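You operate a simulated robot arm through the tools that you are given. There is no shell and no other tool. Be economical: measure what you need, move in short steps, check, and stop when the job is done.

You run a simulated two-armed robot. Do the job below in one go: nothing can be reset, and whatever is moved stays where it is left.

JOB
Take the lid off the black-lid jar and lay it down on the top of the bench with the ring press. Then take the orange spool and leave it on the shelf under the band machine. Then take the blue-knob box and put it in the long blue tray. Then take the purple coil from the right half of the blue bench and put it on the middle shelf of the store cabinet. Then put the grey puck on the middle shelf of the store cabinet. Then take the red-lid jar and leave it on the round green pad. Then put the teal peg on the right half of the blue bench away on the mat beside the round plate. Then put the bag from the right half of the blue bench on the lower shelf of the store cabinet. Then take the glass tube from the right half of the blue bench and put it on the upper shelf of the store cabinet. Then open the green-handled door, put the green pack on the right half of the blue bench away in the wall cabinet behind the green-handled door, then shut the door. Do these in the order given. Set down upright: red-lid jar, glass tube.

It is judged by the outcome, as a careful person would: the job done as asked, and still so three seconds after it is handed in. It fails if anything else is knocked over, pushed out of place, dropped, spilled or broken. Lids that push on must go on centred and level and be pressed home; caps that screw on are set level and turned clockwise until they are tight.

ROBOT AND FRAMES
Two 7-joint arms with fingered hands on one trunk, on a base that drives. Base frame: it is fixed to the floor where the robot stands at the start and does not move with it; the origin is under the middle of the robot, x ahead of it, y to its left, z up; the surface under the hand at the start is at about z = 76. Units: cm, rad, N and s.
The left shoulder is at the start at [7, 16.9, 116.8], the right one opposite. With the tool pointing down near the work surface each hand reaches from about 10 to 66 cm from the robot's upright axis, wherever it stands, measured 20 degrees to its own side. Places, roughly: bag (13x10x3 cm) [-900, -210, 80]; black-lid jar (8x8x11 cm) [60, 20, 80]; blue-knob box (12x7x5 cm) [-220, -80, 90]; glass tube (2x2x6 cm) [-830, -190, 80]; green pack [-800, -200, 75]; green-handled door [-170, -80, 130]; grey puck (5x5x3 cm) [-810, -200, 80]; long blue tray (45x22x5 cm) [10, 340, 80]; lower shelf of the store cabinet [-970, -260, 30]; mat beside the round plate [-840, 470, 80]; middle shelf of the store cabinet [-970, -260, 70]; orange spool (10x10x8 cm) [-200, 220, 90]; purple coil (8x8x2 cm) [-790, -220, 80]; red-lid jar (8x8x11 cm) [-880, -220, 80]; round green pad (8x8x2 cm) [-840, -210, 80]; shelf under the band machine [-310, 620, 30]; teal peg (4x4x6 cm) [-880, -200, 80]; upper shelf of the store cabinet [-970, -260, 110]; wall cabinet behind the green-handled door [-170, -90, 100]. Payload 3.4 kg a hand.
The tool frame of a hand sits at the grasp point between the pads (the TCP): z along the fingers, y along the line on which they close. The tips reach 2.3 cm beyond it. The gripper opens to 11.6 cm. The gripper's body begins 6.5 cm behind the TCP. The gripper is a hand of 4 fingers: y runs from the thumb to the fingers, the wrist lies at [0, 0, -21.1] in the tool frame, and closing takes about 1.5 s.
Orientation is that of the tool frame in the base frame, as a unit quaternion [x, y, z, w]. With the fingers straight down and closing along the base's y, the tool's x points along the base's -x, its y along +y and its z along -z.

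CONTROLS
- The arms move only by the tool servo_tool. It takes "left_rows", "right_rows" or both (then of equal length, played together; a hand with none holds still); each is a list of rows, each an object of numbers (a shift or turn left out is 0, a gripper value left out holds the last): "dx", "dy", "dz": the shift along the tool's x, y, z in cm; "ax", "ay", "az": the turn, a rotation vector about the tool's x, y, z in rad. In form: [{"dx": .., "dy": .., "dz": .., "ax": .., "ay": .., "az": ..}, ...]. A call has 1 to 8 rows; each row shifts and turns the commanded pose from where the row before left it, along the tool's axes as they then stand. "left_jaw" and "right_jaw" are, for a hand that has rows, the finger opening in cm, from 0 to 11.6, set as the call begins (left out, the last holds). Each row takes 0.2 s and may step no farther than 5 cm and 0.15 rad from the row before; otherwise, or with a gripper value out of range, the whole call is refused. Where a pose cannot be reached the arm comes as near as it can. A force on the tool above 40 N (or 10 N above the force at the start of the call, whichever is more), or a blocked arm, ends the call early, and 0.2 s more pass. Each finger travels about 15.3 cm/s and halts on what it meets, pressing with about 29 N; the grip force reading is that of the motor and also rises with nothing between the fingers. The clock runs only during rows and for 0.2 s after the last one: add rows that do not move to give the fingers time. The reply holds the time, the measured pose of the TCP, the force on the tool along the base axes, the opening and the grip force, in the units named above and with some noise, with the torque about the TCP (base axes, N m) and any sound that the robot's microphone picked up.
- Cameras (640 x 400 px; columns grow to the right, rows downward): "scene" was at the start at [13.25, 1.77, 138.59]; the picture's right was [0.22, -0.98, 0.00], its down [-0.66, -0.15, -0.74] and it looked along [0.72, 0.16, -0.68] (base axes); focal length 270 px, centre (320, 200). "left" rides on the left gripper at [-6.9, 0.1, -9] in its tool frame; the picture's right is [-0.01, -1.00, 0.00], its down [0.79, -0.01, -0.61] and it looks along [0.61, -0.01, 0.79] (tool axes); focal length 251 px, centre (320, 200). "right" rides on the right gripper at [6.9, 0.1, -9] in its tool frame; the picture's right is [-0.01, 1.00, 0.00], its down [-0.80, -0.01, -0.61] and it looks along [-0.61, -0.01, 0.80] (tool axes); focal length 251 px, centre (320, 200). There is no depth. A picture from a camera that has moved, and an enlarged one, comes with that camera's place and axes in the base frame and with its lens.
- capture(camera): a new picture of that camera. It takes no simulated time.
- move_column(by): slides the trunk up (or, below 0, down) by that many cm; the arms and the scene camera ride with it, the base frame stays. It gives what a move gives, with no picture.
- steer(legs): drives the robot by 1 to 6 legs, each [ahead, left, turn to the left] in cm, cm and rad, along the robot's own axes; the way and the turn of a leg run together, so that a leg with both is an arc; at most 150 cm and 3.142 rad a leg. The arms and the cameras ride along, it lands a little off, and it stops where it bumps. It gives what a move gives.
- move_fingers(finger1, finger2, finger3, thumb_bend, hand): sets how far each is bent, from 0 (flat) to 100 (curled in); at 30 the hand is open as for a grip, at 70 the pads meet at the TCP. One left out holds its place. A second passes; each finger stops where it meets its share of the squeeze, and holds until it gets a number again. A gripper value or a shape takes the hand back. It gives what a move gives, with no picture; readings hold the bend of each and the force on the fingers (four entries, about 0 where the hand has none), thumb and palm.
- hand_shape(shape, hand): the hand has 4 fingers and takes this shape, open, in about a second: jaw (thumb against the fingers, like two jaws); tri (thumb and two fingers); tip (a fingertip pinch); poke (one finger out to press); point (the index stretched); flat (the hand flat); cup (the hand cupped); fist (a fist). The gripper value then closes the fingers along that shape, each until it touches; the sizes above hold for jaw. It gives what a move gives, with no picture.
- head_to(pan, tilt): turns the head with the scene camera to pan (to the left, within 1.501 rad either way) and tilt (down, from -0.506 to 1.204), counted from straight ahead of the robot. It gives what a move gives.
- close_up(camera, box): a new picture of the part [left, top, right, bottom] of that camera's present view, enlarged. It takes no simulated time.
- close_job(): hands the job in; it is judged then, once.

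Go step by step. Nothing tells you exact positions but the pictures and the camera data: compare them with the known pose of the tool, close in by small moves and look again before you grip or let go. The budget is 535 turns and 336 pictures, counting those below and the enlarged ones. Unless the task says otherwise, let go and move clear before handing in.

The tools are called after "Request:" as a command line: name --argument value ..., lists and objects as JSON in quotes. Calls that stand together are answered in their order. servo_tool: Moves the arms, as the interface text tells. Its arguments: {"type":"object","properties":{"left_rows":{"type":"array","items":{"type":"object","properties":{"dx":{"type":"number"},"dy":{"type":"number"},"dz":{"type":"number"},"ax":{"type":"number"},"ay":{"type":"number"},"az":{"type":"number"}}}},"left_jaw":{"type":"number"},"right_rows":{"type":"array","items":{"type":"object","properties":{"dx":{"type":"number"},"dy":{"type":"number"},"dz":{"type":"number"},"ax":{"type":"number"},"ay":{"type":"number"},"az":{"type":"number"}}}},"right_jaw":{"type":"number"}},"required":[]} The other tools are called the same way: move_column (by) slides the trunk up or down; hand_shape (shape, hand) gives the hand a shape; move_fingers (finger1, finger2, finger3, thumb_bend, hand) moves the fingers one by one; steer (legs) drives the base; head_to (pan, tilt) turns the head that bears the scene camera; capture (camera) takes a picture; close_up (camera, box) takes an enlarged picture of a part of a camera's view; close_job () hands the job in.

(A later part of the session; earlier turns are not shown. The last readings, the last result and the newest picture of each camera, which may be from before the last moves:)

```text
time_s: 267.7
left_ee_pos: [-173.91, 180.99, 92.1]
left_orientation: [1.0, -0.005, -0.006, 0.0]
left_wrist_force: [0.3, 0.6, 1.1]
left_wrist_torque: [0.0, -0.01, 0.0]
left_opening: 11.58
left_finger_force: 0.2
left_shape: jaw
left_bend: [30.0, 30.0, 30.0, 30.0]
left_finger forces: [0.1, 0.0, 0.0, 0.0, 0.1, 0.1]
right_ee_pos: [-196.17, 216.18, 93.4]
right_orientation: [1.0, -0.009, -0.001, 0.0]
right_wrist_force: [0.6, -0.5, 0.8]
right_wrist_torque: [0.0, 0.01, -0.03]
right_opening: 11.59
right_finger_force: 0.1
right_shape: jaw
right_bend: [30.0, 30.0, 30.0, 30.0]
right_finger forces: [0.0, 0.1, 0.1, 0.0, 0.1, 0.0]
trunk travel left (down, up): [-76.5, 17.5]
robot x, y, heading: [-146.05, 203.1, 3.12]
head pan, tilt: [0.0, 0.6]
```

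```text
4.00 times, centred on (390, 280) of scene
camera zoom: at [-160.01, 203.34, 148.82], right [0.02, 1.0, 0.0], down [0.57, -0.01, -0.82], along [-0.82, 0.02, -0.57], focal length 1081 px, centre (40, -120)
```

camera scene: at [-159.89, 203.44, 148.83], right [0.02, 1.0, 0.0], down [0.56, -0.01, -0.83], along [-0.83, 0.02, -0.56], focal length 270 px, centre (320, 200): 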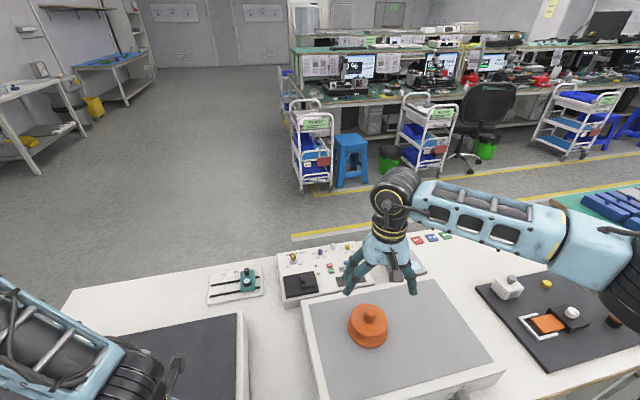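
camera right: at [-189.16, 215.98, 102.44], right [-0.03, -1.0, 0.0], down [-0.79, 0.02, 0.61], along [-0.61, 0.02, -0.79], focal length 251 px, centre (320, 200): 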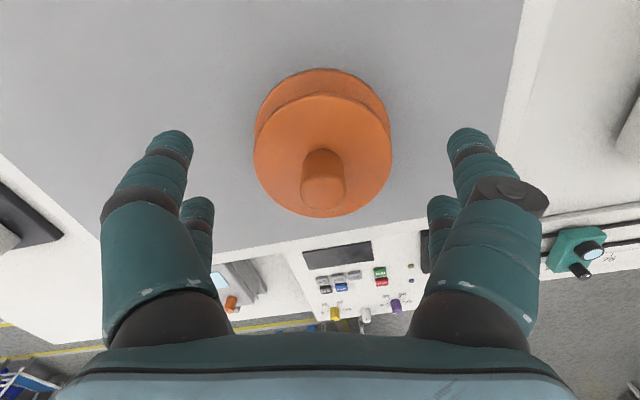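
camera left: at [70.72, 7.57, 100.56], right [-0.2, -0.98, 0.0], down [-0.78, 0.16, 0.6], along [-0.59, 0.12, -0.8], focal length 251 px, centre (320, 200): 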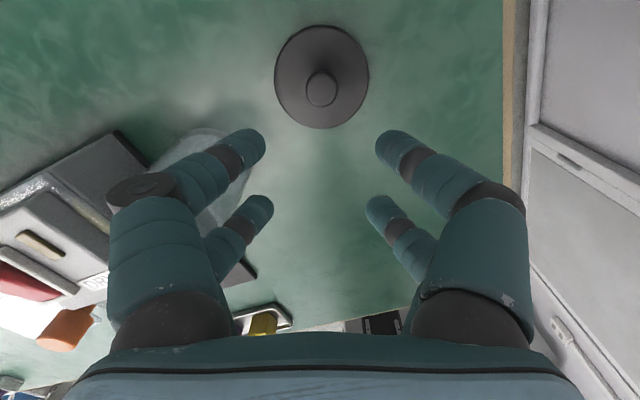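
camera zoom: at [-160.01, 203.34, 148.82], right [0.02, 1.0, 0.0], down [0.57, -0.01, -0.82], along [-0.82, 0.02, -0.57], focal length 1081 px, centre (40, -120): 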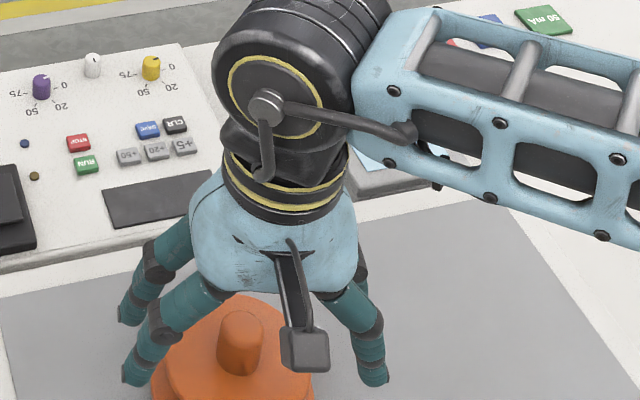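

Flange top is at z≈86.7, radius 4.8, centre [-197.4, 216.1]. I'll shift 1.2 cm forward, descend 7 cm and grip.

Request:
servo_tool --right_rows '[{"dx": -1.2}, {"dz": 2.5}, {"dz": 2.5}, {"dz": 2}, {}]'

Request:
capture --camera "right"

```text
time_s: 268.9
left_ee_pos: [-173.82, 180.9, 92.26]
left_orientation: [1.0, -0.005, -0.006, 0.0]
left_wrist_force: [-0.1, -0.1, 0.3]
left_wrist_torque: [-0.03, 0.02, -0.01]
left_opening: 11.57
left_finger_force: 0.2
left_shape: jaw
left_bend: [30.0, 30.0, 30.0, 30.0]
left_finger forces: [0.0, 0.1, 0.0, 0.0, 0.0, 0.0]
right_ee_pos: [-197.24, 216.21, 86.67]
right_orientation: [1.0, -0.01, -0.003, 0.001]
right_wrist_force: [-0.5, 0.7, 17.3]
right_wrist_torque: [0.0, -0.05, -0.07]
right_opening: 11.6
right_finger_force: 0.1
right_shape: jaw
right_bend: [30.0, 30.0, 29.0, 29.0]
right_finger forces: [4.6, 3.9, 3.5, 0.0, 4.8, 0.1]
trunk travel left (down, up): [-76.5, 17.5]
robot x, y, heading: [-146.62, 203.36, 3.12]
head pan, tilt: [0.0, 0.6]
```

```text
219 pictures are left
camera right: at [-190.32, 215.99, 95.61], right [-0.03, -1.0, 0.0], down [-0.79, 0.02, 0.61], along [-0.61, 0.02, -0.79], focal length 251 px, centre (320, 200)
```

right: 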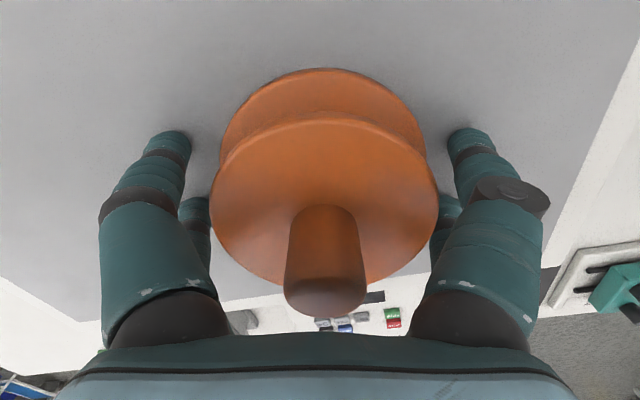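

Tips touch the box top; I'll raise 0.5 cm and close.

Request:
servo_tool --right_rows '[{"dz": -0.5}]'

Request:
servo_tool --right_rows '[{}, {}, {}, {}, {}, {}, {}]' --right_jaw 0

Request:
servo_tool --right_rows '[{"dz": -1}, {"dz": -1}, {"dz": -1}, {"dz": -1}, {}]'

Request:
capture --camera "right"

```text
time_s: 269.3
left_ee_pos: [-173.9, 181.03, 92.21]
left_orientation: [1.0, -0.005, -0.006, 0.0]
left_wrist_force: [-0.4, -0.1, 0.0]
left_wrist_torque: [0.01, -0.03, -0.01]
left_opening: 11.56
left_finger_force: 0.0
left_shape: jaw
left_bend: [30.0, 30.0, 30.0, 30.0]
left_finger forces: [0.0, 0.0, 0.1, 0.0, 0.0, 0.0]
right_ee_pos: [-197.45, 216.19, 86.85]
right_orientation: [1.0, -0.01, 0.0, 0.0]
right_wrist_force: [-0.1, 0.3, -0.2]
right_wrist_torque: [-0.02, 0.01, 0.0]
right_opening: 11.59
right_finger_force: 0.1
right_shape: jaw
right_bend: [30.0, 30.0, 30.0, 30.0]
right_finger forces: [0.0, 0.0, 0.0, 0.0, 0.1, 0.0]
trunk travel left (down, up): [-76.5, 17.5]
robot x, y, heading: [-146.54, 203.09, 3.12]
head pan, tilt: [0.0, 0.6]
```

```text
time_s: 270.9
left_ee_pos: [-173.78, 181.07, 92.27]
left_orientation: [1.0, -0.005, -0.007, 0.0]
left_wrist_force: [-0.3, 0.0, -0.9]
left_wrist_torque: [-0.01, -0.02, -0.04]
left_opening: 11.61
left_finger_force: 0.0
left_shape: jaw
left_bend: [30.0, 30.0, 30.0, 30.0]
left_finger forces: [0.0, 0.0, 0.0, 0.0, 0.1, 0.0]
right_ee_pos: [-197.27, 216.22, 87.07]
right_orientation: [1.0, -0.009, -0.001, 0.0]
right_wrist_force: [-1.5, 0.3, 6.9]
right_wrist_torque: [0.3, 0.04, 0.02]
right_opening: 8.6
right_finger_force: 28.9
right_shape: jaw
right_bend: [63.0, 63.0, 63.0, 64.0]
right_finger forces: [24.8, 24.7, 25.5, 0.1, 25.3, 0.0]
trunk travel left (down, up): [-76.5, 17.5]
robot x, y, heading: [-146.33, 203.22, 3.124]
head pan, tilt: [0.0, 0.6]
```

```text
time_s: 272.1
left_ee_pos: [-173.86, 181.05, 92.18]
left_orientation: [1.0, -0.005, -0.005, 0.0]
left_wrist_force: [0.9, 0.4, 0.0]
left_wrist_torque: [-0.04, 0.0, 0.03]
left_opening: 11.61
left_finger_force: 0.0
left_shape: jaw
left_bend: [30.0, 30.0, 30.0, 30.0]
left_finger forces: [0.0, 0.1, 0.0, 0.0, 0.0, 0.1]
right_ee_pos: [-197.41, 216.23, 90.96]
right_orientation: [1.0, -0.009, -0.001, 0.0]
right_wrist_force: [0.4, -0.6, -1.4]
right_wrist_torque: [-0.03, -0.03, -0.02]
right_opening: 7.16
right_finger_force: 29.4
right_shape: jaw
right_bend: [70.0, 72.0, 69.0, 69.0]
right_finger forces: [27.6, 39.5, 30.4, 0.0, 30.7, 0.0]
trunk travel left (down, up): [-76.5, 17.5]
robot x, y, heading: [-146.19, 202.81, 3.127]
head pan, tilt: [0.0, 0.6]
```

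```text
218 pictures are left
camera right: at [-190.41, 216.08, 100.0], right [-0.03, -1.0, 0.0], down [-0.79, 0.02, 0.61], along [-0.61, 0.02, -0.79], focal length 251 px, centre (320, 200)
```

right: 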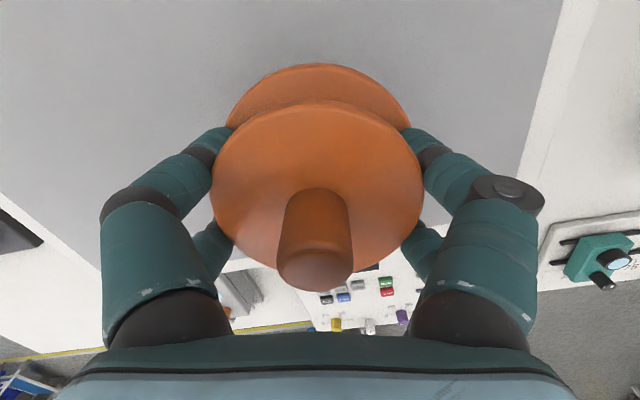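

The spool is held securely. I'll lift it, retract, raise the trunk, and back into the aisle.

Request:
servo_tool --right_rows '[{"dz": -4}, {"dz": -4}, {"dz": -2}, {}]'

Request:
steer --legs '[[-42, 0, 0]]'

Request:
servo_tool --right_rows '[{"dx": 3.5, "dy": -1}, {"dx": 3.5, "dy": -1}, {"dx": 3.5, "dy": -1}, {"dx": 3.5, "dy": -1}, {}]'

Request:
move_column --by 10

Request:
head_to --pan -0.9 --tilt 0.4

Request:
capture --camera "scene"

```text
time_s: 273.1
left_ee_pos: [-173.86, 181.08, 92.23]
left_orientation: [1.0, -0.005, -0.007, 0.0]
left_wrist_force: [-0.6, -0.1, 0.8]
left_wrist_torque: [-0.05, 0.0, 0.0]
left_opening: 11.58
left_finger_force: 0.0
left_shape: jaw
left_bend: [30.0, 30.0, 30.0, 30.0]
left_finger forces: [0.0, 0.0, 0.1, 0.0, 0.0, 0.0]
right_ee_pos: [-197.48, 216.17, 101.03]
right_orientation: [1.0, -0.01, -0.001, 0.0]
right_wrist_force: [-0.3, -0.2, -1.6]
right_wrist_torque: [0.01, 0.0, 0.02]
right_opening: 7.12
right_finger_force: 28.3
right_shape: jaw
right_bend: [70.0, 72.0, 70.0, 69.0]
right_finger forces: [26.4, 40.1, 29.4, 0.0, 29.9, 0.1]
trunk travel left (down, up): [-76.5, 17.5]
robot x, y, heading: [-146.27, 203.41, 3.124]
head pan, tilt: [0.0, 0.6]
```

```text
time_s: 275.7
left_ee_pos: [-132.13, 180.25, 92.15]
left_orientation: [1.0, -0.006, -0.005, 0.0]
left_wrist_force: [0.0, 0.3, -0.6]
left_wrist_torque: [0.01, 0.0, -0.02]
left_opening: 11.6
left_finger_force: 0.1
left_shape: jaw
left_bend: [30.0, 30.0, 30.0, 30.0]
left_finger forces: [0.0, 0.0, 0.1, 0.0, 0.0, 0.0]
right_ee_pos: [-155.55, 215.48, 101.09]
right_orientation: [1.0, -0.01, 0.0, 0.0]
right_wrist_force: [-0.3, -0.4, -1.6]
right_wrist_torque: [-0.01, -0.01, 0.01]
right_opening: 7.11
right_finger_force: 29.2
right_shape: jaw
right_bend: [70.0, 72.0, 70.0, 69.0]
right_finger forces: [26.4, 40.1, 29.3, 0.1, 30.0, 0.0]
trunk travel left (down, up): [-76.5, 17.5]
robot x, y, heading: [-104.3, 201.98, 3.121]
head pan, tilt: [0.0, 0.6]
```

```text
time_s: 276.9
left_ee_pos: [-132.02, 180.15, 92.07]
left_orientation: [1.0, -0.007, -0.005, 0.0]
left_wrist_force: [0.0, -0.4, -0.3]
left_wrist_torque: [-0.01, 0.04, 0.02]
left_opening: 11.58
left_finger_force: 0.1
left_shape: jaw
left_bend: [30.0, 30.0, 30.0, 30.0]
left_finger forces: [0.1, 0.1, 0.0, 0.0, 0.0, 0.1]
right_ee_pos: [-141.36, 219.02, 100.9]
right_orientation: [1.0, -0.01, -0.001, 0.001]
right_wrist_force: [0.1, 0.4, -0.7]
right_wrist_torque: [-0.01, -0.05, -0.04]
right_opening: 7.11
right_finger_force: 29.0
right_shape: jaw
right_bend: [70.0, 72.0, 70.0, 69.0]
right_finger forces: [26.2, 41.2, 29.3, 0.0, 30.1, 0.0]
trunk travel left (down, up): [-76.5, 17.5]
robot x, y, heading: [-104.41, 202.52, 3.118]
head pan, tilt: [0.0, 0.6]
```

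```text
time_s: 278.2
left_ee_pos: [-132.07, 180.21, 102.16]
left_orientation: [1.0, -0.006, -0.006, 0.0]
left_wrist_force: [-0.4, -0.1, -0.5]
left_wrist_torque: [0.01, -0.02, 0.02]
left_opening: 11.59
left_finger_force: 0.1
left_shape: jaw
left_bend: [30.0, 30.0, 30.0, 30.0]
left_finger forces: [0.0, 0.0, 0.0, 0.0, 0.0, 0.0]
right_ee_pos: [-141.53, 219.14, 111.02]
right_orientation: [1.0, -0.01, -0.001, 0.0]
right_wrist_force: [0.3, 0.1, -0.7]
right_wrist_torque: [-0.01, 0.0, 0.01]
right_opening: 7.1
right_finger_force: 29.4
right_shape: jaw
right_bend: [70.0, 72.0, 70.0, 69.0]
right_finger forces: [26.3, 41.2, 29.3, 0.1, 30.0, 0.1]
trunk travel left (down, up): [-86.5, 7.5]
robot x, y, heading: [-104.36, 202.53, 3.12]
head pan, tilt: [0.0, 0.6]
```

```text
time_s: 279.4
left_ee_pos: [-132.07, 180.3, 102.08]
left_orientation: [1.0, -0.006, -0.006, 0.001]
left_wrist_force: [0.7, 0.1, -0.2]
left_wrist_torque: [0.0, 0.0, 0.03]
left_opening: 11.58
left_finger_force: 0.0
left_shape: jaw
left_bend: [30.0, 30.0, 30.0, 30.0]
left_finger forces: [0.0, 0.0, 0.1, 0.0, 0.0, 0.1]
right_ee_pos: [-141.43, 219.17, 110.97]
right_orientation: [1.0, -0.01, -0.001, 0.0]
right_wrist_force: [-0.6, 0.3, -0.6]
right_wrist_torque: [0.0, 0.02, -0.02]
right_opening: 7.1
right_finger_force: 29.4
right_shape: jaw
right_bend: [70.0, 72.0, 70.0, 69.0]
right_finger forces: [26.1, 41.1, 29.3, 0.0, 30.0, 0.1]
trunk travel left (down, up): [-86.5, 7.5]
robot x, y, heading: [-104.23, 202.34, 3.12]
head pan, tilt: [-0.901, 0.4]
```

```text
217 pictures are left
camera scene: at [-114.89, 209.73, 160.64], right [0.8, 0.61, 0.0], down [0.24, -0.31, -0.92], along [-0.56, 0.73, -0.39], focal length 270 px, centre (320, 200)
```

scene: 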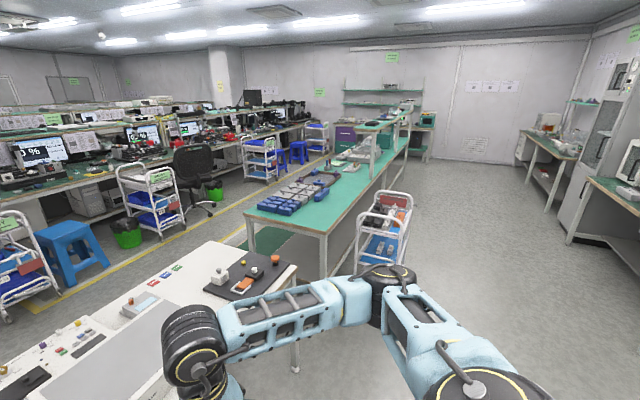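

I'll strafe along the aisle to y≈617, moving toward the teal bench once past the trolley.

Request:
steer --legs '[[3, -145, 0.01], [6, -110, 0.0], [45, -100, 0], [20, -55, 0]]'

Request:
head_to --pan 0 --tilt 0.5

Request:
capture --camera "scene"

```text
time_s: 300.1
left_ee_pos: [-199.74, 591.77, 102.1]
left_orientation: [1.0, -0.006, -0.006, -0.001]
left_wrist_force: [-0.6, 0.2, 0.2]
left_wrist_torque: [-0.01, 0.0, 0.03]
left_opening: 11.58
left_finger_force: 0.0
left_shape: jaw
left_bend: [30.0, 30.0, 30.0, 30.0]
left_finger forces: [0.0, 0.0, 0.0, 0.0, 0.0, 0.1]
right_ee_pos: [-209.22, 630.6, 110.99]
right_orientation: [1.0, -0.009, -0.001, 0.0]
right_wrist_force: [0.1, 0.1, -0.8]
right_wrist_torque: [0.03, 0.03, -0.04]
right_opening: 7.12
right_finger_force: 29.1
right_shape: jaw
right_bend: [70.0, 72.0, 70.0, 69.0]
right_finger forces: [26.1, 41.2, 29.4, 0.1, 30.0, 0.0]
trunk travel left (down, up): [-86.5, 7.5]
robot x, y, heading: [-171.99, 614.08, 3.125]
head pan, tilt: [-0.901, 0.4]
```

```text
time_s: 301.3
left_ee_pos: [-199.7, 591.77, 102.27]
left_orientation: [1.0, -0.006, -0.006, 0.0]
left_wrist_force: [-0.2, 0.6, -0.4]
left_wrist_torque: [-0.03, -0.03, -0.02]
left_opening: 11.59
left_finger_force: 0.0
left_shape: jaw
left_bend: [30.0, 30.0, 30.0, 30.0]
left_finger forces: [0.1, 0.0, 0.1, 0.0, 0.1, 0.0]
right_ee_pos: [-209.17, 630.53, 110.95]
right_orientation: [1.0, -0.009, -0.001, 0.001]
right_wrist_force: [-0.3, 0.2, -0.8]
right_wrist_torque: [0.0, 0.0, 0.01]
right_opening: 7.11
right_finger_force: 28.5
right_shape: jaw
right_bend: [70.0, 72.0, 70.0, 69.0]
right_finger forces: [26.2, 41.2, 29.3, 0.0, 30.0, 0.0]
trunk travel left (down, up): [-86.5, 7.5]
robot x, y, heading: [-172.01, 613.94, 3.122]
head pan, tilt: [0.0, 0.499]
```

```text
216 pictures are left
camera scene: at [-186.14, 614.13, 159.73], right [0.02, 1.0, 0.0], down [0.48, -0.01, -0.88], along [-0.88, 0.02, -0.48], focal length 270 px, centre (320, 200)
```

scene: 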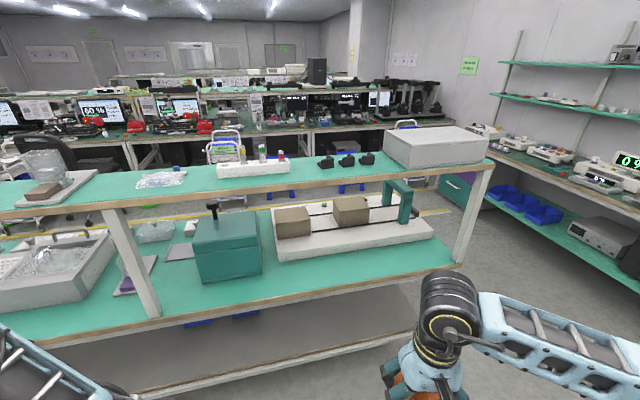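

The band (strapping) machine is here and its lower shelf is below, the bench being turned about 14°. I'll face the bench squarely, lower the trunk well away from it, and then approach.

Request:
steer --legs '[[0, 0, 0.26]]'

Request:
servo_tool --left_rows '[{"dx": 3}, {"dx": 3}, {"dx": 3}, {}]'

Request:
move_column --by -68

Request:
capture --camera "scene"

```text
time_s: 302.6
left_ee_pos: [-193.22, 585.42, 102.26]
left_orientation: [0.992, 0.124, -0.005, 0.001]
left_wrist_force: [0.0, -0.3, 0.4]
left_wrist_torque: [-0.02, -0.01, 0.01]
left_opening: 11.6
left_finger_force: 0.1
left_shape: jaw
left_bend: [30.0, 30.0, 30.0, 30.0]
left_finger forces: [0.1, 0.1, 0.1, 0.0, 0.0, 0.0]
right_ee_pos: [-212.26, 620.67, 111.02]
right_orientation: [0.992, 0.122, 0.0, 0.002]
right_wrist_force: [0.0, 0.0, -1.2]
right_wrist_torque: [-0.01, -0.02, -0.02]
right_opening: 7.12
right_finger_force: 28.6
right_shape: jaw
right_bend: [70.0, 72.0, 70.0, 69.0]
right_finger forces: [26.1, 41.1, 29.3, 0.1, 30.2, 0.0]
trunk travel left (down, up): [-86.5, 7.5]
robot x, y, heading: [-172.15, 613.88, -2.897]
head pan, tilt: [0.0, 0.499]
```

```text
time_s: 303.6
left_ee_pos: [-189.46, 586.7, 97.7]
left_orientation: [0.992, 0.126, -0.005, 0.001]
left_wrist_force: [-0.8, -0.3, -0.2]
left_wrist_torque: [0.05, 0.01, 0.02]
left_opening: 11.58
left_finger_force: 0.1
left_shape: jaw
left_bend: [30.0, 30.0, 30.0, 30.0]
left_finger forces: [0.0, 0.0, 0.0, 0.0, 0.0, 0.0]
left hand out of reach, approached as far as the arm can: row 1, 2, 3
right_ee_pos: [-212.3, 620.59, 110.93]
right_orientation: [0.993, 0.121, -0.001, 0.0]
right_wrist_force: [0.5, -0.5, -1.9]
right_wrist_torque: [0.0, 0.01, 0.01]
right_opening: 7.11
right_finger_force: 29.2
right_shape: jaw
right_bend: [70.0, 72.0, 70.0, 69.0]
right_finger forces: [26.2, 41.1, 29.3, 0.1, 30.1, 0.0]
trunk travel left (down, up): [-86.5, 7.5]
robot x, y, heading: [-172.19, 613.9, -2.895]
head pan, tilt: [0.0, 0.499]
```

```text
refused: -68 is not a number from -40 to 40
```

```text
215 pictures are left
camera scene: at [-185.74, 610.51, 159.73], right [-0.24, 0.97, 0.0], down [0.46, 0.12, -0.88], along [-0.85, -0.21, -0.48], focal length 270 px, centre (320, 200)
```

scene: 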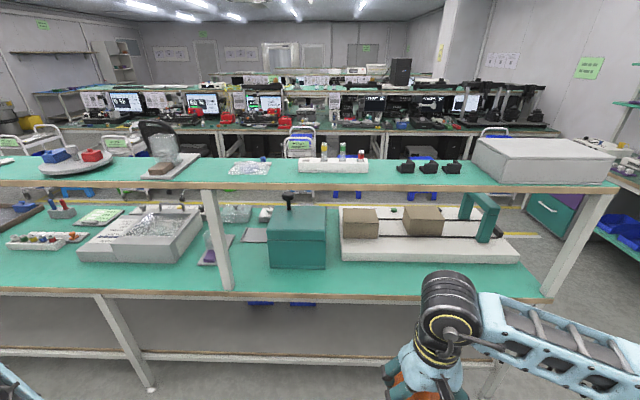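

The bench is square now. Lowering the trunk in two steps.

Request:
move_column --by -35

Request:
move_column --by -30

Request:
head_to --pan 0 --tilt 0.6

Request:
capture --camera "scene"

Request:
capture --camera "right"

```text
time_s: 307.0
left_ee_pos: [-189.48, 586.76, 62.64]
left_orientation: [0.992, 0.126, -0.005, 0.001]
left_wrist_force: [0.2, -1.0, -0.5]
left_wrist_torque: [0.0, -0.03, -0.03]
left_opening: 11.62
left_finger_force: 0.0
left_shape: jaw
left_bend: [30.0, 30.0, 30.0, 30.0]
left_finger forces: [0.0, 0.0, 0.1, 0.1, 0.1, 0.0]
right_ee_pos: [-212.28, 620.58, 75.98]
right_orientation: [0.993, 0.122, -0.001, 0.0]
right_wrist_force: [0.9, -0.4, -1.2]
right_wrist_torque: [-0.03, 0.03, 0.0]
right_opening: 7.11
right_finger_force: 29.0
right_shape: jaw
right_bend: [70.0, 72.0, 70.0, 69.0]
right_finger forces: [26.1, 41.2, 29.3, 0.0, 30.1, 0.0]
trunk travel left (down, up): [-51.5, 42.5]
robot x, y, heading: [-172.34, 614.06, -2.899]
head pan, tilt: [0.0, 0.499]
```

```text
time_s: 310.0
left_ee_pos: [-189.5, 586.71, 32.65]
left_orientation: [0.992, 0.126, -0.005, 0.001]
left_wrist_force: [0.0, 0.6, 0.1]
left_wrist_torque: [-0.02, -0.03, 0.0]
left_opening: 11.59
left_finger_force: 0.1
left_shape: jaw
left_bend: [30.0, 30.0, 30.0, 30.0]
left_finger forces: [0.1, 0.0, 0.1, 0.0, 0.0, 0.0]
right_ee_pos: [-212.29, 620.5, 45.91]
right_orientation: [0.993, 0.122, -0.001, 0.0]
right_wrist_force: [0.0, 0.7, -0.1]
right_wrist_torque: [0.0, 0.01, 0.02]
right_opening: 7.1
right_finger_force: 29.4
right_shape: jaw
right_bend: [70.0, 72.0, 70.0, 69.0]
right_finger forces: [26.2, 41.2, 29.3, 0.0, 30.1, 0.1]
trunk travel left (down, up): [-21.5, 72.5]
robot x, y, heading: [-172.09, 613.93, -2.898]
head pan, tilt: [0.0, 0.499]
```

```text
time_s: 310.6
left_ee_pos: [-189.49, 586.65, 32.73]
left_orientation: [0.992, 0.124, -0.005, 0.001]
left_wrist_force: [0.0, 0.5, 0.4]
left_wrist_torque: [-0.05, -0.01, 0.02]
left_opening: 11.59
left_finger_force: 0.0
left_shape: jaw
left_bend: [30.0, 30.0, 30.0, 30.0]
left_finger forces: [0.0, 0.1, 0.1, 0.0, 0.0, 0.0]
right_ee_pos: [-212.22, 620.54, 45.95]
right_orientation: [0.993, 0.122, -0.001, -0.001]
right_wrist_force: [0.4, -1.0, -1.8]
right_wrist_torque: [-0.02, 0.02, 0.01]
right_opening: 7.11
right_finger_force: 28.8
right_shape: jaw
right_bend: [70.0, 72.0, 70.0, 69.0]
right_finger forces: [26.2, 41.2, 29.3, 0.0, 30.2, 0.1]
trunk travel left (down, up): [-21.5, 72.5]
robot x, y, heading: [-171.81, 613.97, -2.898]
head pan, tilt: [0.0, 0.6]
```

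```text
214 pictures are left
camera scene: at [-185.47, 610.55, 93.83], right [-0.24, 0.97, 0.0], down [0.55, 0.14, -0.83], along [-0.8, -0.2, -0.56], focal length 270 px, centre (320, 200)
```

scene: 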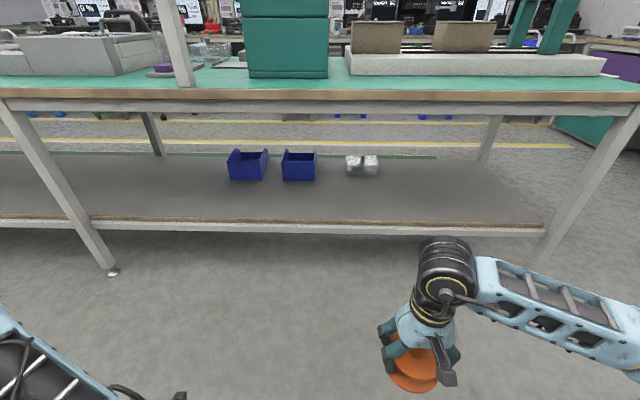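

```text
213 pictures are left
camera right: at [-205.45, 622.11, 55.0], right [0.23, -0.97, 0.0], down [-0.77, -0.18, 0.61], along [-0.59, -0.14, -0.79], focal length 251 px, centre (320, 200)
```

right: 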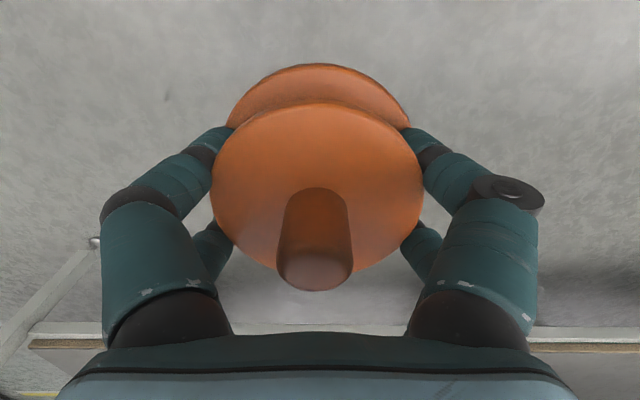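

Clear view: shelf edge at x≈-267, bench underside at z≈70. I'll extend the right hand 10 cm, lower 8 cm more, then drive in.

Request:
servo_tool --right_rows '[{"dx": -3.5}, {"dx": -3.5}, {"dx": -3}, {}]'

Request:
move_column --by -8.5

Request:
steer --legs '[[36, -12, 0]]'

Request:
capture --camera "scene"

```text
time_s: 311.6
left_ee_pos: [-189.51, 586.6, 32.65]
left_orientation: [0.992, 0.126, -0.005, 0.001]
left_wrist_force: [0.2, 0.1, 0.0]
left_wrist_torque: [-0.03, 0.0, 0.01]
left_opening: 11.59
left_finger_force: 0.1
left_shape: jaw
left_bend: [30.0, 30.0, 30.0, 30.0]
left_finger forces: [0.0, 0.0, 0.0, 0.0, 0.0, 0.0]
right_ee_pos: [-221.85, 618.1, 45.95]
right_orientation: [0.993, 0.121, -0.001, -0.001]
right_wrist_force: [-0.2, -0.6, -1.3]
right_wrist_torque: [-0.01, 0.0, -0.01]
right_opening: 7.12
right_finger_force: 29.0
right_shape: jaw
right_bend: [70.0, 72.0, 70.0, 69.0]
right_finger forces: [26.0, 41.5, 29.1, 0.1, 30.0, 0.0]
trunk travel left (down, up): [-21.5, 72.5]
robot x, y, heading: [-172.22, 614.15, -2.901]
head pan, tilt: [0.0, 0.6]
```

```text
time_s: 312.5
left_ee_pos: [-189.57, 586.77, 26.25]
left_orientation: [0.992, 0.125, -0.008, 0.0]
left_wrist_force: [1.9, -10.5, 28.6]
left_wrist_torque: [1.99, -0.09, -0.13]
left_opening: 11.58
left_finger_force: 0.0
left_shape: jaw
left_bend: [30.0, 30.0, 31.0, 30.0]
left_finger forces: [0.1, 0.1, 0.0, 0.0, 0.0, 0.1]
right_ee_pos: [-222.0, 618.12, 39.35]
right_orientation: [0.993, 0.121, -0.002, 0.001]
right_wrist_force: [-0.2, 0.5, -0.5]
right_wrist_torque: [0.0, -0.03, -0.02]
right_opening: 7.13
right_finger_force: 29.2
right_shape: jaw
right_bend: [70.0, 72.0, 70.0, 69.0]
right_finger forces: [26.1, 41.4, 29.2, 0.0, 29.9, 0.0]
trunk travel left (down, up): [-14.8, 79.2]
robot x, y, heading: [-172.25, 613.85, -2.891]
head pan, tilt: [0.0, 0.6]
stopped: the force on the tool passed its limit at 74 N (the readings are from after the stop); the commanded pose is now the measured one
```

```text
time_s: 314.6
left_ee_pos: [-221.24, 589.35, 26.13]
left_orientation: [0.992, 0.125, -0.007, 0.0]
left_wrist_force: [1.9, -10.5, 28.3]
left_wrist_torque: [1.99, -0.02, -0.15]
left_opening: 11.55
left_finger_force: 0.0
left_shape: jaw
left_bend: [30.0, 30.0, 31.0, 30.0]
left_finger forces: [0.0, 0.1, 0.1, 0.0, 0.0, 0.0]
right_ee_pos: [-253.66, 620.64, 39.36]
right_orientation: [0.992, 0.122, -0.001, 0.0]
right_wrist_force: [0.2, 0.2, -1.2]
right_wrist_torque: [0.01, 0.0, 0.04]
right_opening: 7.12
right_finger_force: 29.1
right_shape: jaw
right_bend: [70.0, 72.0, 70.0, 69.0]
right_finger forces: [26.1, 41.4, 29.2, 0.2, 30.1, 0.0]
trunk travel left (down, up): [-14.8, 79.2]
robot x, y, heading: [-203.38, 616.33, -2.897]
head pan, tilt: [0.0, 0.6]
stopped in leg 1: the force on the tool passed its limit at 41 N (the readings are from after the stop); the commanded pose is now the measured one
```

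```text
212 pictures are left
camera scene: at [-217.02, 613.21, 87.18], right [-0.24, 0.97, 0.0], down [0.55, 0.14, -0.83], along [-0.8, -0.2, -0.56], focal length 270 px, centre (320, 200)
```

scene: 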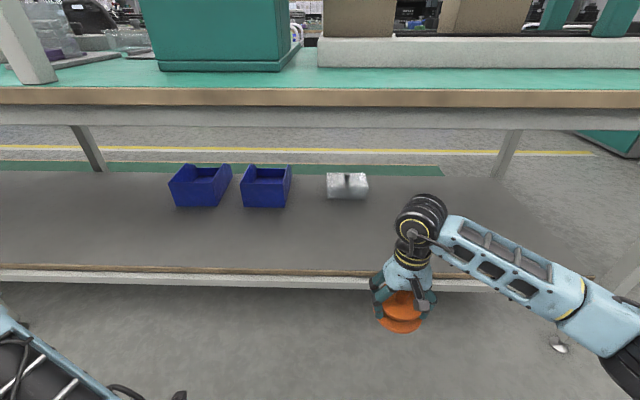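

The left hand is resting on my own base. I'll lift it and shift it outward.

Request:
servo_tool --left_rows '[{"dz": -2}, {"dz": -2, "dy": 1}, {"dy": 4}, {"dy": 4}, {"dy": 4}, {}]'

Request:
capture --camera "left"

```text
time_s: 316.0
left_ee_pos: [-220.17, 576.17, 28.22]
left_orientation: [0.992, 0.125, -0.006, 0.001]
left_wrist_force: [0.3, 0.3, 0.2]
left_wrist_torque: [0.02, -0.01, 0.03]
left_opening: 11.62
left_finger_force: 0.2
left_shape: jaw
left_bend: [30.0, 30.0, 30.0, 30.0]
left_finger forces: [0.1, 0.0, 0.0, 0.0, 0.0, 0.0]
left hand out of reach, approached as far as the arm can: row 1, 2
right_ee_pos: [-253.55, 620.62, 39.31]
right_orientation: [0.993, 0.122, -0.001, 0.001]
right_wrist_force: [0.2, 0.5, -0.4]
right_wrist_torque: [-0.01, 0.01, 0.01]
right_opening: 7.09
right_finger_force: 29.1
right_shape: jaw
right_bend: [70.0, 72.0, 70.0, 69.0]
right_finger forces: [26.1, 41.4, 29.2, 0.1, 29.9, 0.0]
trunk travel left (down, up): [-14.8, 79.2]
robot x, y, heading: [-203.52, 616.56, -2.9]
head pan, tilt: [0.0, 0.6]
```

```text
211 pictures are left
camera left: at [-226.63, 574.58, 37.51], right [-0.26, 0.97, 0.0], down [0.78, 0.21, 0.6], along [0.58, 0.15, -0.8], focal length 251 px, centre (320, 200)
```

left: 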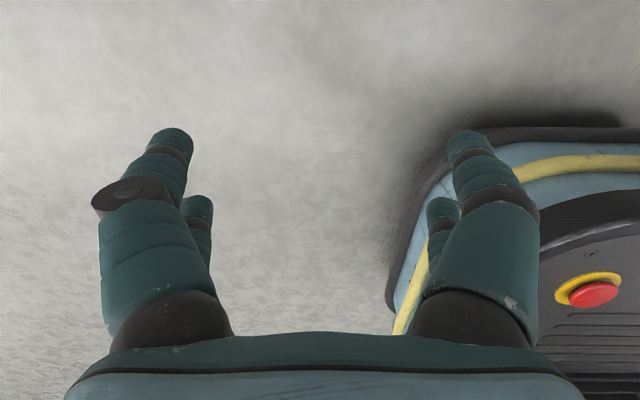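

Left hand is clear of my base. I'll lower the spool slightly and move in.

Request:
servo_tool --right_rows '[{"dz": 1.2}, {"dz": 1.2}, {}]'

Request:
steer --legs '[[12, 0, 0]]'

Request:
capture --camera "scene"

Request:
capture --camera "right"

```text
time_s: 316.8
left_ee_pos: [-220.13, 576.35, 28.31]
left_orientation: [0.992, 0.125, -0.006, 0.001]
left_wrist_force: [-0.2, -1.1, -0.1]
left_wrist_torque: [0.04, 0.01, -0.01]
left_opening: 11.59
left_finger_force: 0.1
left_shape: jaw
left_bend: [30.0, 30.0, 30.0, 30.0]
left_finger forces: [0.0, 0.0, 0.1, 0.0, 0.1, 0.0]
right_ee_pos: [-253.59, 620.65, 36.82]
right_orientation: [0.993, 0.122, -0.001, 0.0]
right_wrist_force: [-0.7, -0.3, -1.3]
right_wrist_torque: [0.01, -0.02, 0.01]
right_opening: 7.1
right_finger_force: 28.2
right_shape: jaw
right_bend: [70.0, 72.0, 70.0, 69.0]
right_finger forces: [26.0, 41.4, 29.1, 0.0, 29.9, 0.0]
trunk travel left (down, up): [-14.8, 79.2]
robot x, y, heading: [-203.78, 616.29, -2.896]
head pan, tilt: [0.0, 0.6]
```

```text
time_s: 318.1
left_ee_pos: [-231.71, 573.29, 28.31]
left_orientation: [0.992, 0.125, -0.006, 0.0]
left_wrist_force: [0.7, -0.7, 0.2]
left_wrist_torque: [-0.01, -0.01, -0.01]
left_opening: 11.6
left_finger_force: 0.0
left_shape: jaw
left_bend: [30.0, 30.0, 30.0, 30.0]
left_finger forces: [0.0, 0.0, 0.1, 0.1, 0.0, 0.0]
right_ee_pos: [-265.28, 617.86, 36.87]
right_orientation: [0.993, 0.121, -0.001, 0.0]
right_wrist_force: [-0.8, 0.2, -1.2]
right_wrist_torque: [0.04, 0.0, -0.03]
right_opening: 7.14
right_finger_force: 29.0
right_shape: jaw
right_bend: [70.0, 72.0, 70.0, 69.0]
right_finger forces: [26.1, 41.4, 29.1, 0.1, 30.0, 0.1]
trunk travel left (down, up): [-14.8, 79.2]
robot x, y, heading: [-215.18, 613.62, -2.898]
head pan, tilt: [0.0, 0.6]
```

```text
210 pictures are left
camera scene: at [-228.73, 610.27, 87.16], right [-0.24, 0.97, 0.0], down [0.55, 0.14, -0.82], along [-0.8, -0.2, -0.57], focal length 270 px, centre (320, 200)
```

scene: 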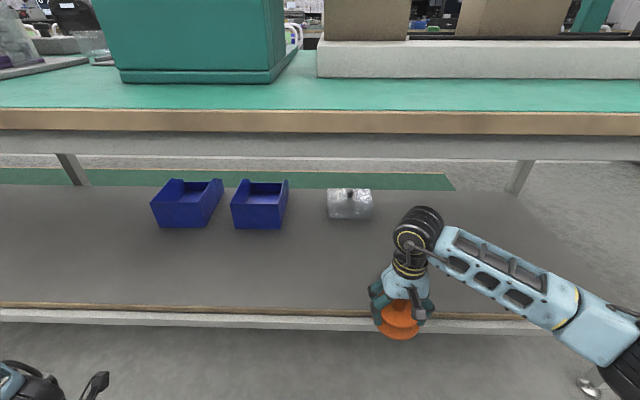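

```text
209 pictures are left
camera right: at [-258.43, 619.45, 45.96], right [0.23, -0.97, 0.0], down [-0.77, -0.18, 0.61], along [-0.59, -0.14, -0.79], focal length 251 px, centre (320, 200)
```

right: 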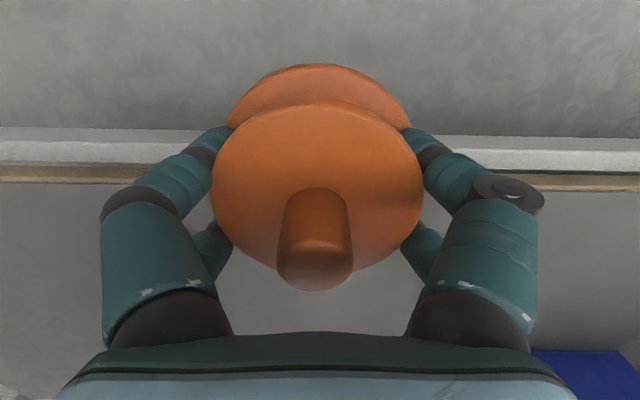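

Good clearance above and below. Forward 11 cm more.

Request:
steer --legs '[[11, 0, 0]]'

Request:
capture --camera "right"

Request:
servo_tool --right_rows '[{"dz": 0.7}, {"dz": 0.7}, {"dz": 0.4}, {}]'

```text
time_s: 319.2
left_ee_pos: [-242.44, 570.81, 28.21]
left_orientation: [0.992, 0.126, -0.006, 0.001]
left_wrist_force: [0.9, 0.3, -0.9]
left_wrist_torque: [0.02, 0.01, 0.01]
left_opening: 11.61
left_finger_force: 0.1
left_shape: jaw
left_bend: [30.0, 30.0, 30.0, 30.0]
left_finger forces: [0.1, 0.0, 0.0, 0.0, 0.1, 0.0]
right_ee_pos: [-275.91, 615.3, 36.83]
right_orientation: [0.993, 0.122, -0.001, 0.0]
right_wrist_force: [-0.5, 0.5, -1.8]
right_wrist_torque: [-0.02, 0.03, 0.0]
right_opening: 7.13
right_finger_force: 29.5
right_shape: jaw
right_bend: [70.0, 72.0, 70.0, 69.0]
right_finger forces: [26.0, 41.4, 29.2, 0.0, 30.0, 0.1]
trunk travel left (down, up): [-14.8, 79.2]
robot x, y, heading: [-225.72, 611.21, -2.903]
head pan, tilt: [0.0, 0.6]
```

```text
208 pictures are left
camera right: at [-269.14, 616.85, 45.96], right [0.23, -0.97, 0.0], down [-0.77, -0.18, 0.61], along [-0.59, -0.14, -0.79], focal length 251 px, centre (320, 200)
```

right: 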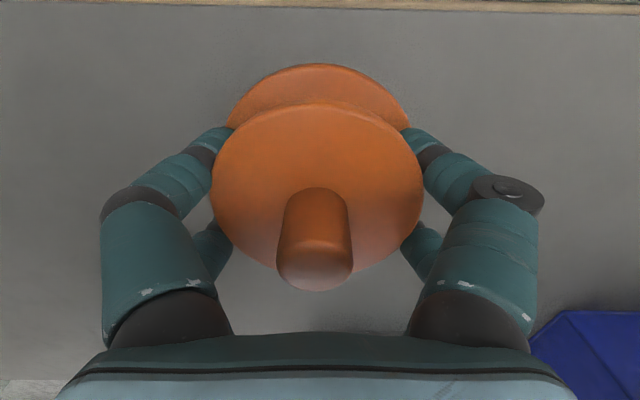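

```text
time_s: 320.2
left_ee_pos: [-242.36, 570.89, 28.29]
left_orientation: [0.992, 0.125, -0.006, 0.001]
left_wrist_force: [1.1, 0.6, -1.0]
left_wrist_torque: [0.0, 0.0, 0.03]
left_opening: 11.6
left_finger_force: 0.1
left_shape: jaw
left_bend: [30.0, 30.0, 30.0, 30.0]
left_finger forces: [0.0, 0.0, 0.0, 0.0, 0.1, 0.0]
right_ee_pos: [-275.97, 615.28, 35.14]
right_orientation: [0.993, 0.121, -0.001, 0.0]
right_wrist_force: [-0.5, 0.2, -1.8]
right_wrist_torque: [-0.02, 0.02, 0.02]
right_opening: 7.12
right_finger_force: 29.6
right_shape: jaw
right_bend: [70.0, 72.0, 70.0, 69.0]
right_finger forces: [26.1, 41.4, 29.1, 0.1, 29.9, 0.1]
trunk travel left (down, up): [-14.8, 79.2]
robot x, y, heading: [-226.07, 611.16, -2.899]
head pan, tilt: [0.0, 0.6]
```

Inside the shelf. Lowering until contact.

Request:
servo_tool --right_rows '[{"dz": 0.4}, {"dz": 0.4}, {"dz": 0.4}, {}]'

Request:
servo_tool --right_rows '[{"dz": 0.3}, {"dz": 0.3}, {"dz": 0.3}, {}]'

Request:
capture --camera "right"

```text
time_s: 321.2
left_ee_pos: [-242.3, 570.75, 28.31]
left_orientation: [0.992, 0.125, -0.007, 0.001]
left_wrist_force: [-0.2, 1.2, -0.6]
left_wrist_torque: [0.01, -0.01, 0.02]
left_opening: 11.61
left_finger_force: 0.1
left_shape: jaw
left_bend: [30.0, 30.0, 30.0, 30.0]
left_finger forces: [0.1, 0.0, 0.0, 0.0, 0.0, 0.0]
right_ee_pos: [-275.84, 615.25, 33.92]
right_orientation: [0.993, 0.122, -0.002, 0.0]
right_wrist_force: [0.4, 0.0, -0.6]
right_wrist_torque: [-0.02, 0.02, 0.04]
right_opening: 7.1
right_finger_force: 29.3
right_shape: jaw
right_bend: [70.0, 72.0, 70.0, 69.0]
right_finger forces: [26.0, 41.3, 29.1, 0.0, 29.9, 0.0]
trunk travel left (down, up): [-14.8, 79.2]
robot x, y, heading: [-226.08, 610.86, -2.9]
head pan, tilt: [0.0, 0.6]
```

```text
time_s: 322.2
left_ee_pos: [-242.39, 570.72, 28.29]
left_orientation: [0.992, 0.124, -0.006, 0.001]
left_wrist_force: [0.1, 0.4, 0.6]
left_wrist_torque: [0.03, 0.02, -0.04]
left_opening: 11.59
left_finger_force: 0.1
left_shape: jaw
left_bend: [30.0, 30.0, 30.0, 30.0]
left_finger forces: [0.1, 0.0, 0.0, 0.0, 0.1, 0.0]
right_ee_pos: [-275.9, 615.24, 33.09]
right_orientation: [0.993, 0.121, -0.001, 0.0]
right_wrist_force: [-0.8, 0.4, 4.3]
right_wrist_torque: [0.22, -0.16, 0.04]
right_opening: 7.11
right_finger_force: 29.1
right_shape: jaw
right_bend: [70.0, 72.0, 70.0, 69.0]
right_finger forces: [26.0, 40.1, 29.4, 0.0, 29.8, 0.0]
trunk travel left (down, up): [-14.8, 79.2]
robot x, y, heading: [-225.99, 611.01, -2.899]
head pan, tilt: [0.0, 0.6]
```

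```text
207 pictures are left
camera right: at [-269.14, 616.82, 42.11], right [0.23, -0.97, 0.0], down [-0.77, -0.18, 0.61], along [-0.59, -0.14, -0.79], focal length 251 px, centre (320, 200)
```

right: 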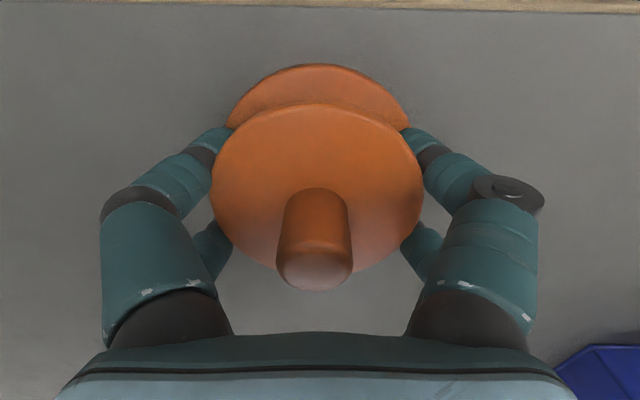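

Contact at 4 N; I'll release, raise 3.5 cm (above the flange), and back straight out.

Request:
servo_tool --right_rows '[{}, {}, {}, {}, {}, {}]' --right_jaw 11.6

Request:
servo_tool --right_rows '[{"dz": -1}, {"dz": -1}, {"dz": -1}, {"dz": -0.6}, {}]'

Request:
capture --camera "right"

```text
time_s: 323.6
left_ee_pos: [-242.48, 570.85, 28.39]
left_orientation: [0.992, 0.124, -0.006, 0.0]
left_wrist_force: [-0.2, 0.7, 0.4]
left_wrist_torque: [0.0, -0.01, 0.02]
left_opening: 11.65
left_finger_force: 0.0
left_shape: jaw
left_bend: [30.0, 30.0, 30.0, 30.0]
left_finger forces: [0.0, 0.0, 0.0, 0.0, 0.1, 0.0]
right_ee_pos: [-275.9, 615.21, 33.05]
right_orientation: [0.993, 0.122, 0.0, 0.001]
right_wrist_force: [0.4, -0.4, -0.2]
right_wrist_torque: [-0.01, 0.02, -0.03]
right_opening: 11.59
right_finger_force: 0.1
right_shape: jaw
right_bend: [30.0, 30.0, 30.0, 30.0]
right_finger forces: [0.0, 0.0, 0.0, 0.1, 0.0, 0.0]
trunk travel left (down, up): [-14.8, 79.2]
robot x, y, heading: [-226.07, 610.97, -2.902]
head pan, tilt: [0.0, 0.6]
```

```text
time_s: 324.8
left_ee_pos: [-242.53, 570.82, 28.32]
left_orientation: [0.992, 0.125, -0.006, 0.001]
left_wrist_force: [0.6, 0.1, -0.1]
left_wrist_torque: [-0.03, 0.0, 0.01]
left_opening: 11.6
left_finger_force: 0.0
left_shape: jaw
left_bend: [30.0, 30.0, 30.0, 30.0]
left_finger forces: [0.0, 0.0, 0.0, 0.0, 0.0, 0.0]
right_ee_pos: [-275.86, 615.29, 36.7]
right_orientation: [0.993, 0.121, -0.001, 0.0]
right_wrist_force: [1.5, -0.1, -0.4]
right_wrist_torque: [0.02, 0.01, -0.03]
right_opening: 11.6
right_finger_force: 0.0
right_shape: jaw
right_bend: [30.0, 30.0, 30.0, 30.0]
right_finger forces: [0.0, 0.1, 0.1, 0.0, 0.0, 0.0]
trunk travel left (down, up): [-14.8, 79.2]
robot x, y, heading: [-226.07, 611.11, -2.901]
head pan, tilt: [0.0, 0.6]
```

```text
206 pictures are left
camera right: at [-269.14, 616.84, 45.67], right [0.23, -0.97, 0.0], down [-0.77, -0.18, 0.61], along [-0.59, -0.14, -0.79], focal length 251 px, centre (320, 200)
```

right: 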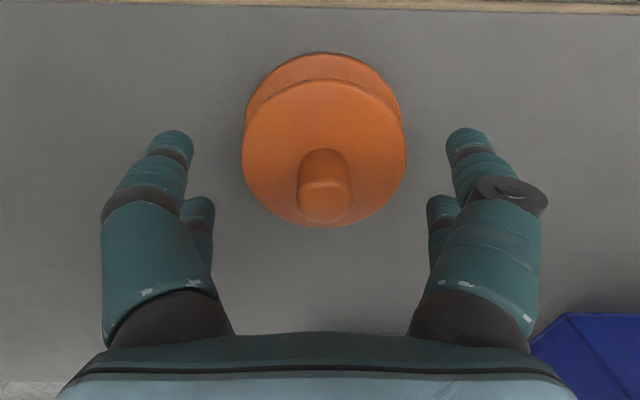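

Spool stands on the shelf. Backing out and raising the trunk.

Request:
steer --legs '[[-45, 0, 0]]'

Request:
move_column --by 38

Request:
move_column --by 36

Request:
capture --camera "scene"

```text
time_s: 327.6
left_ee_pos: [-198.92, 581.52, 28.22]
left_orientation: [0.992, 0.125, -0.006, 0.001]
left_wrist_force: [-0.4, 0.1, 0.4]
left_wrist_torque: [-0.02, 0.02, 0.02]
left_opening: 11.62
left_finger_force: 0.1
left_shape: jaw
left_bend: [30.0, 30.0, 30.0, 30.0]
left_finger forces: [0.0, 0.0, 0.1, 0.0, 0.1, 0.0]
right_ee_pos: [-232.39, 625.95, 36.75]
right_orientation: [0.993, 0.122, -0.001, 0.0]
right_wrist_force: [-0.2, -0.3, 0.2]
right_wrist_torque: [0.03, 0.01, 0.0]
right_opening: 11.61
right_finger_force: 0.0
right_shape: jaw
right_bend: [30.0, 30.0, 30.0, 30.0]
right_finger forces: [0.0, 0.0, 0.0, 0.0, 0.0, 0.0]
trunk travel left (down, up): [-14.8, 79.2]
robot x, y, heading: [-182.65, 621.81, -2.894]
head pan, tilt: [0.0, 0.6]
```

```text
time_s: 331.2
left_ee_pos: [-198.89, 581.55, 66.37]
left_orientation: [0.992, 0.126, -0.006, 0.001]
left_wrist_force: [0.1, -0.6, 0.5]
left_wrist_torque: [0.0, 0.03, -0.01]
left_opening: 11.59
left_finger_force: 0.0
left_shape: jaw
left_bend: [30.0, 30.0, 30.0, 30.0]
left_finger forces: [0.1, 0.1, 0.0, 0.0, 0.1, 0.0]
right_ee_pos: [-232.53, 625.88, 74.67]
right_orientation: [0.993, 0.122, -0.001, 0.0]
right_wrist_force: [-0.1, 0.2, -0.3]
right_wrist_torque: [0.0, 0.02, -0.02]
right_opening: 11.59
right_finger_force: 0.1
right_shape: jaw
right_bend: [30.0, 30.0, 30.0, 30.0]
right_finger forces: [0.0, 0.1, 0.1, 0.0, 0.1, 0.1]
trunk travel left (down, up): [-52.8, 41.2]
robot x, y, heading: [-182.53, 621.36, -2.9]
head pan, tilt: [0.0, 0.6]
```

```text
time_s: 334.7
left_ee_pos: [-198.94, 581.58, 102.32]
left_orientation: [0.992, 0.125, -0.006, 0.001]
left_wrist_force: [-0.1, 0.3, 0.3]
left_wrist_torque: [-0.01, -0.02, 0.02]
left_opening: 11.59
left_finger_force: 0.0
left_shape: jaw
left_bend: [30.0, 30.0, 30.0, 30.0]
left_finger forces: [0.0, 0.1, 0.1, 0.0, 0.1, 0.0]
right_ee_pos: [-232.4, 625.98, 110.48]
right_orientation: [0.993, 0.122, -0.001, 0.0]
right_wrist_force: [-0.7, -0.4, 0.6]
right_wrist_torque: [0.01, -0.02, 0.01]
right_opening: 11.6
right_finger_force: 0.0
right_shape: jaw
right_bend: [30.0, 30.0, 30.0, 30.0]
right_finger forces: [0.2, 0.0, 0.1, 0.0, 0.0, 0.0]
trunk travel left (down, up): [-88.8, 5.2]
robot x, y, heading: [-182.31, 621.55, -2.905]
head pan, tilt: [0.0, 0.6]
```

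```text
205 pictures are left
camera scene: at [-195.96, 618.35, 161.16], right [-0.24, 0.97, 0.0], down [0.55, 0.14, -0.82], along [-0.8, -0.2, -0.57], focal length 270 px, centre (320, 200)
```

scene: 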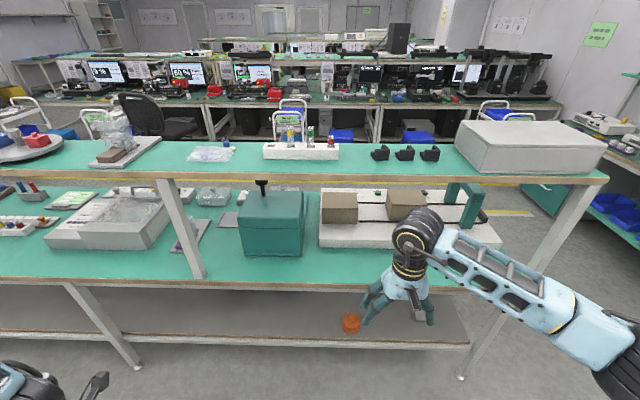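

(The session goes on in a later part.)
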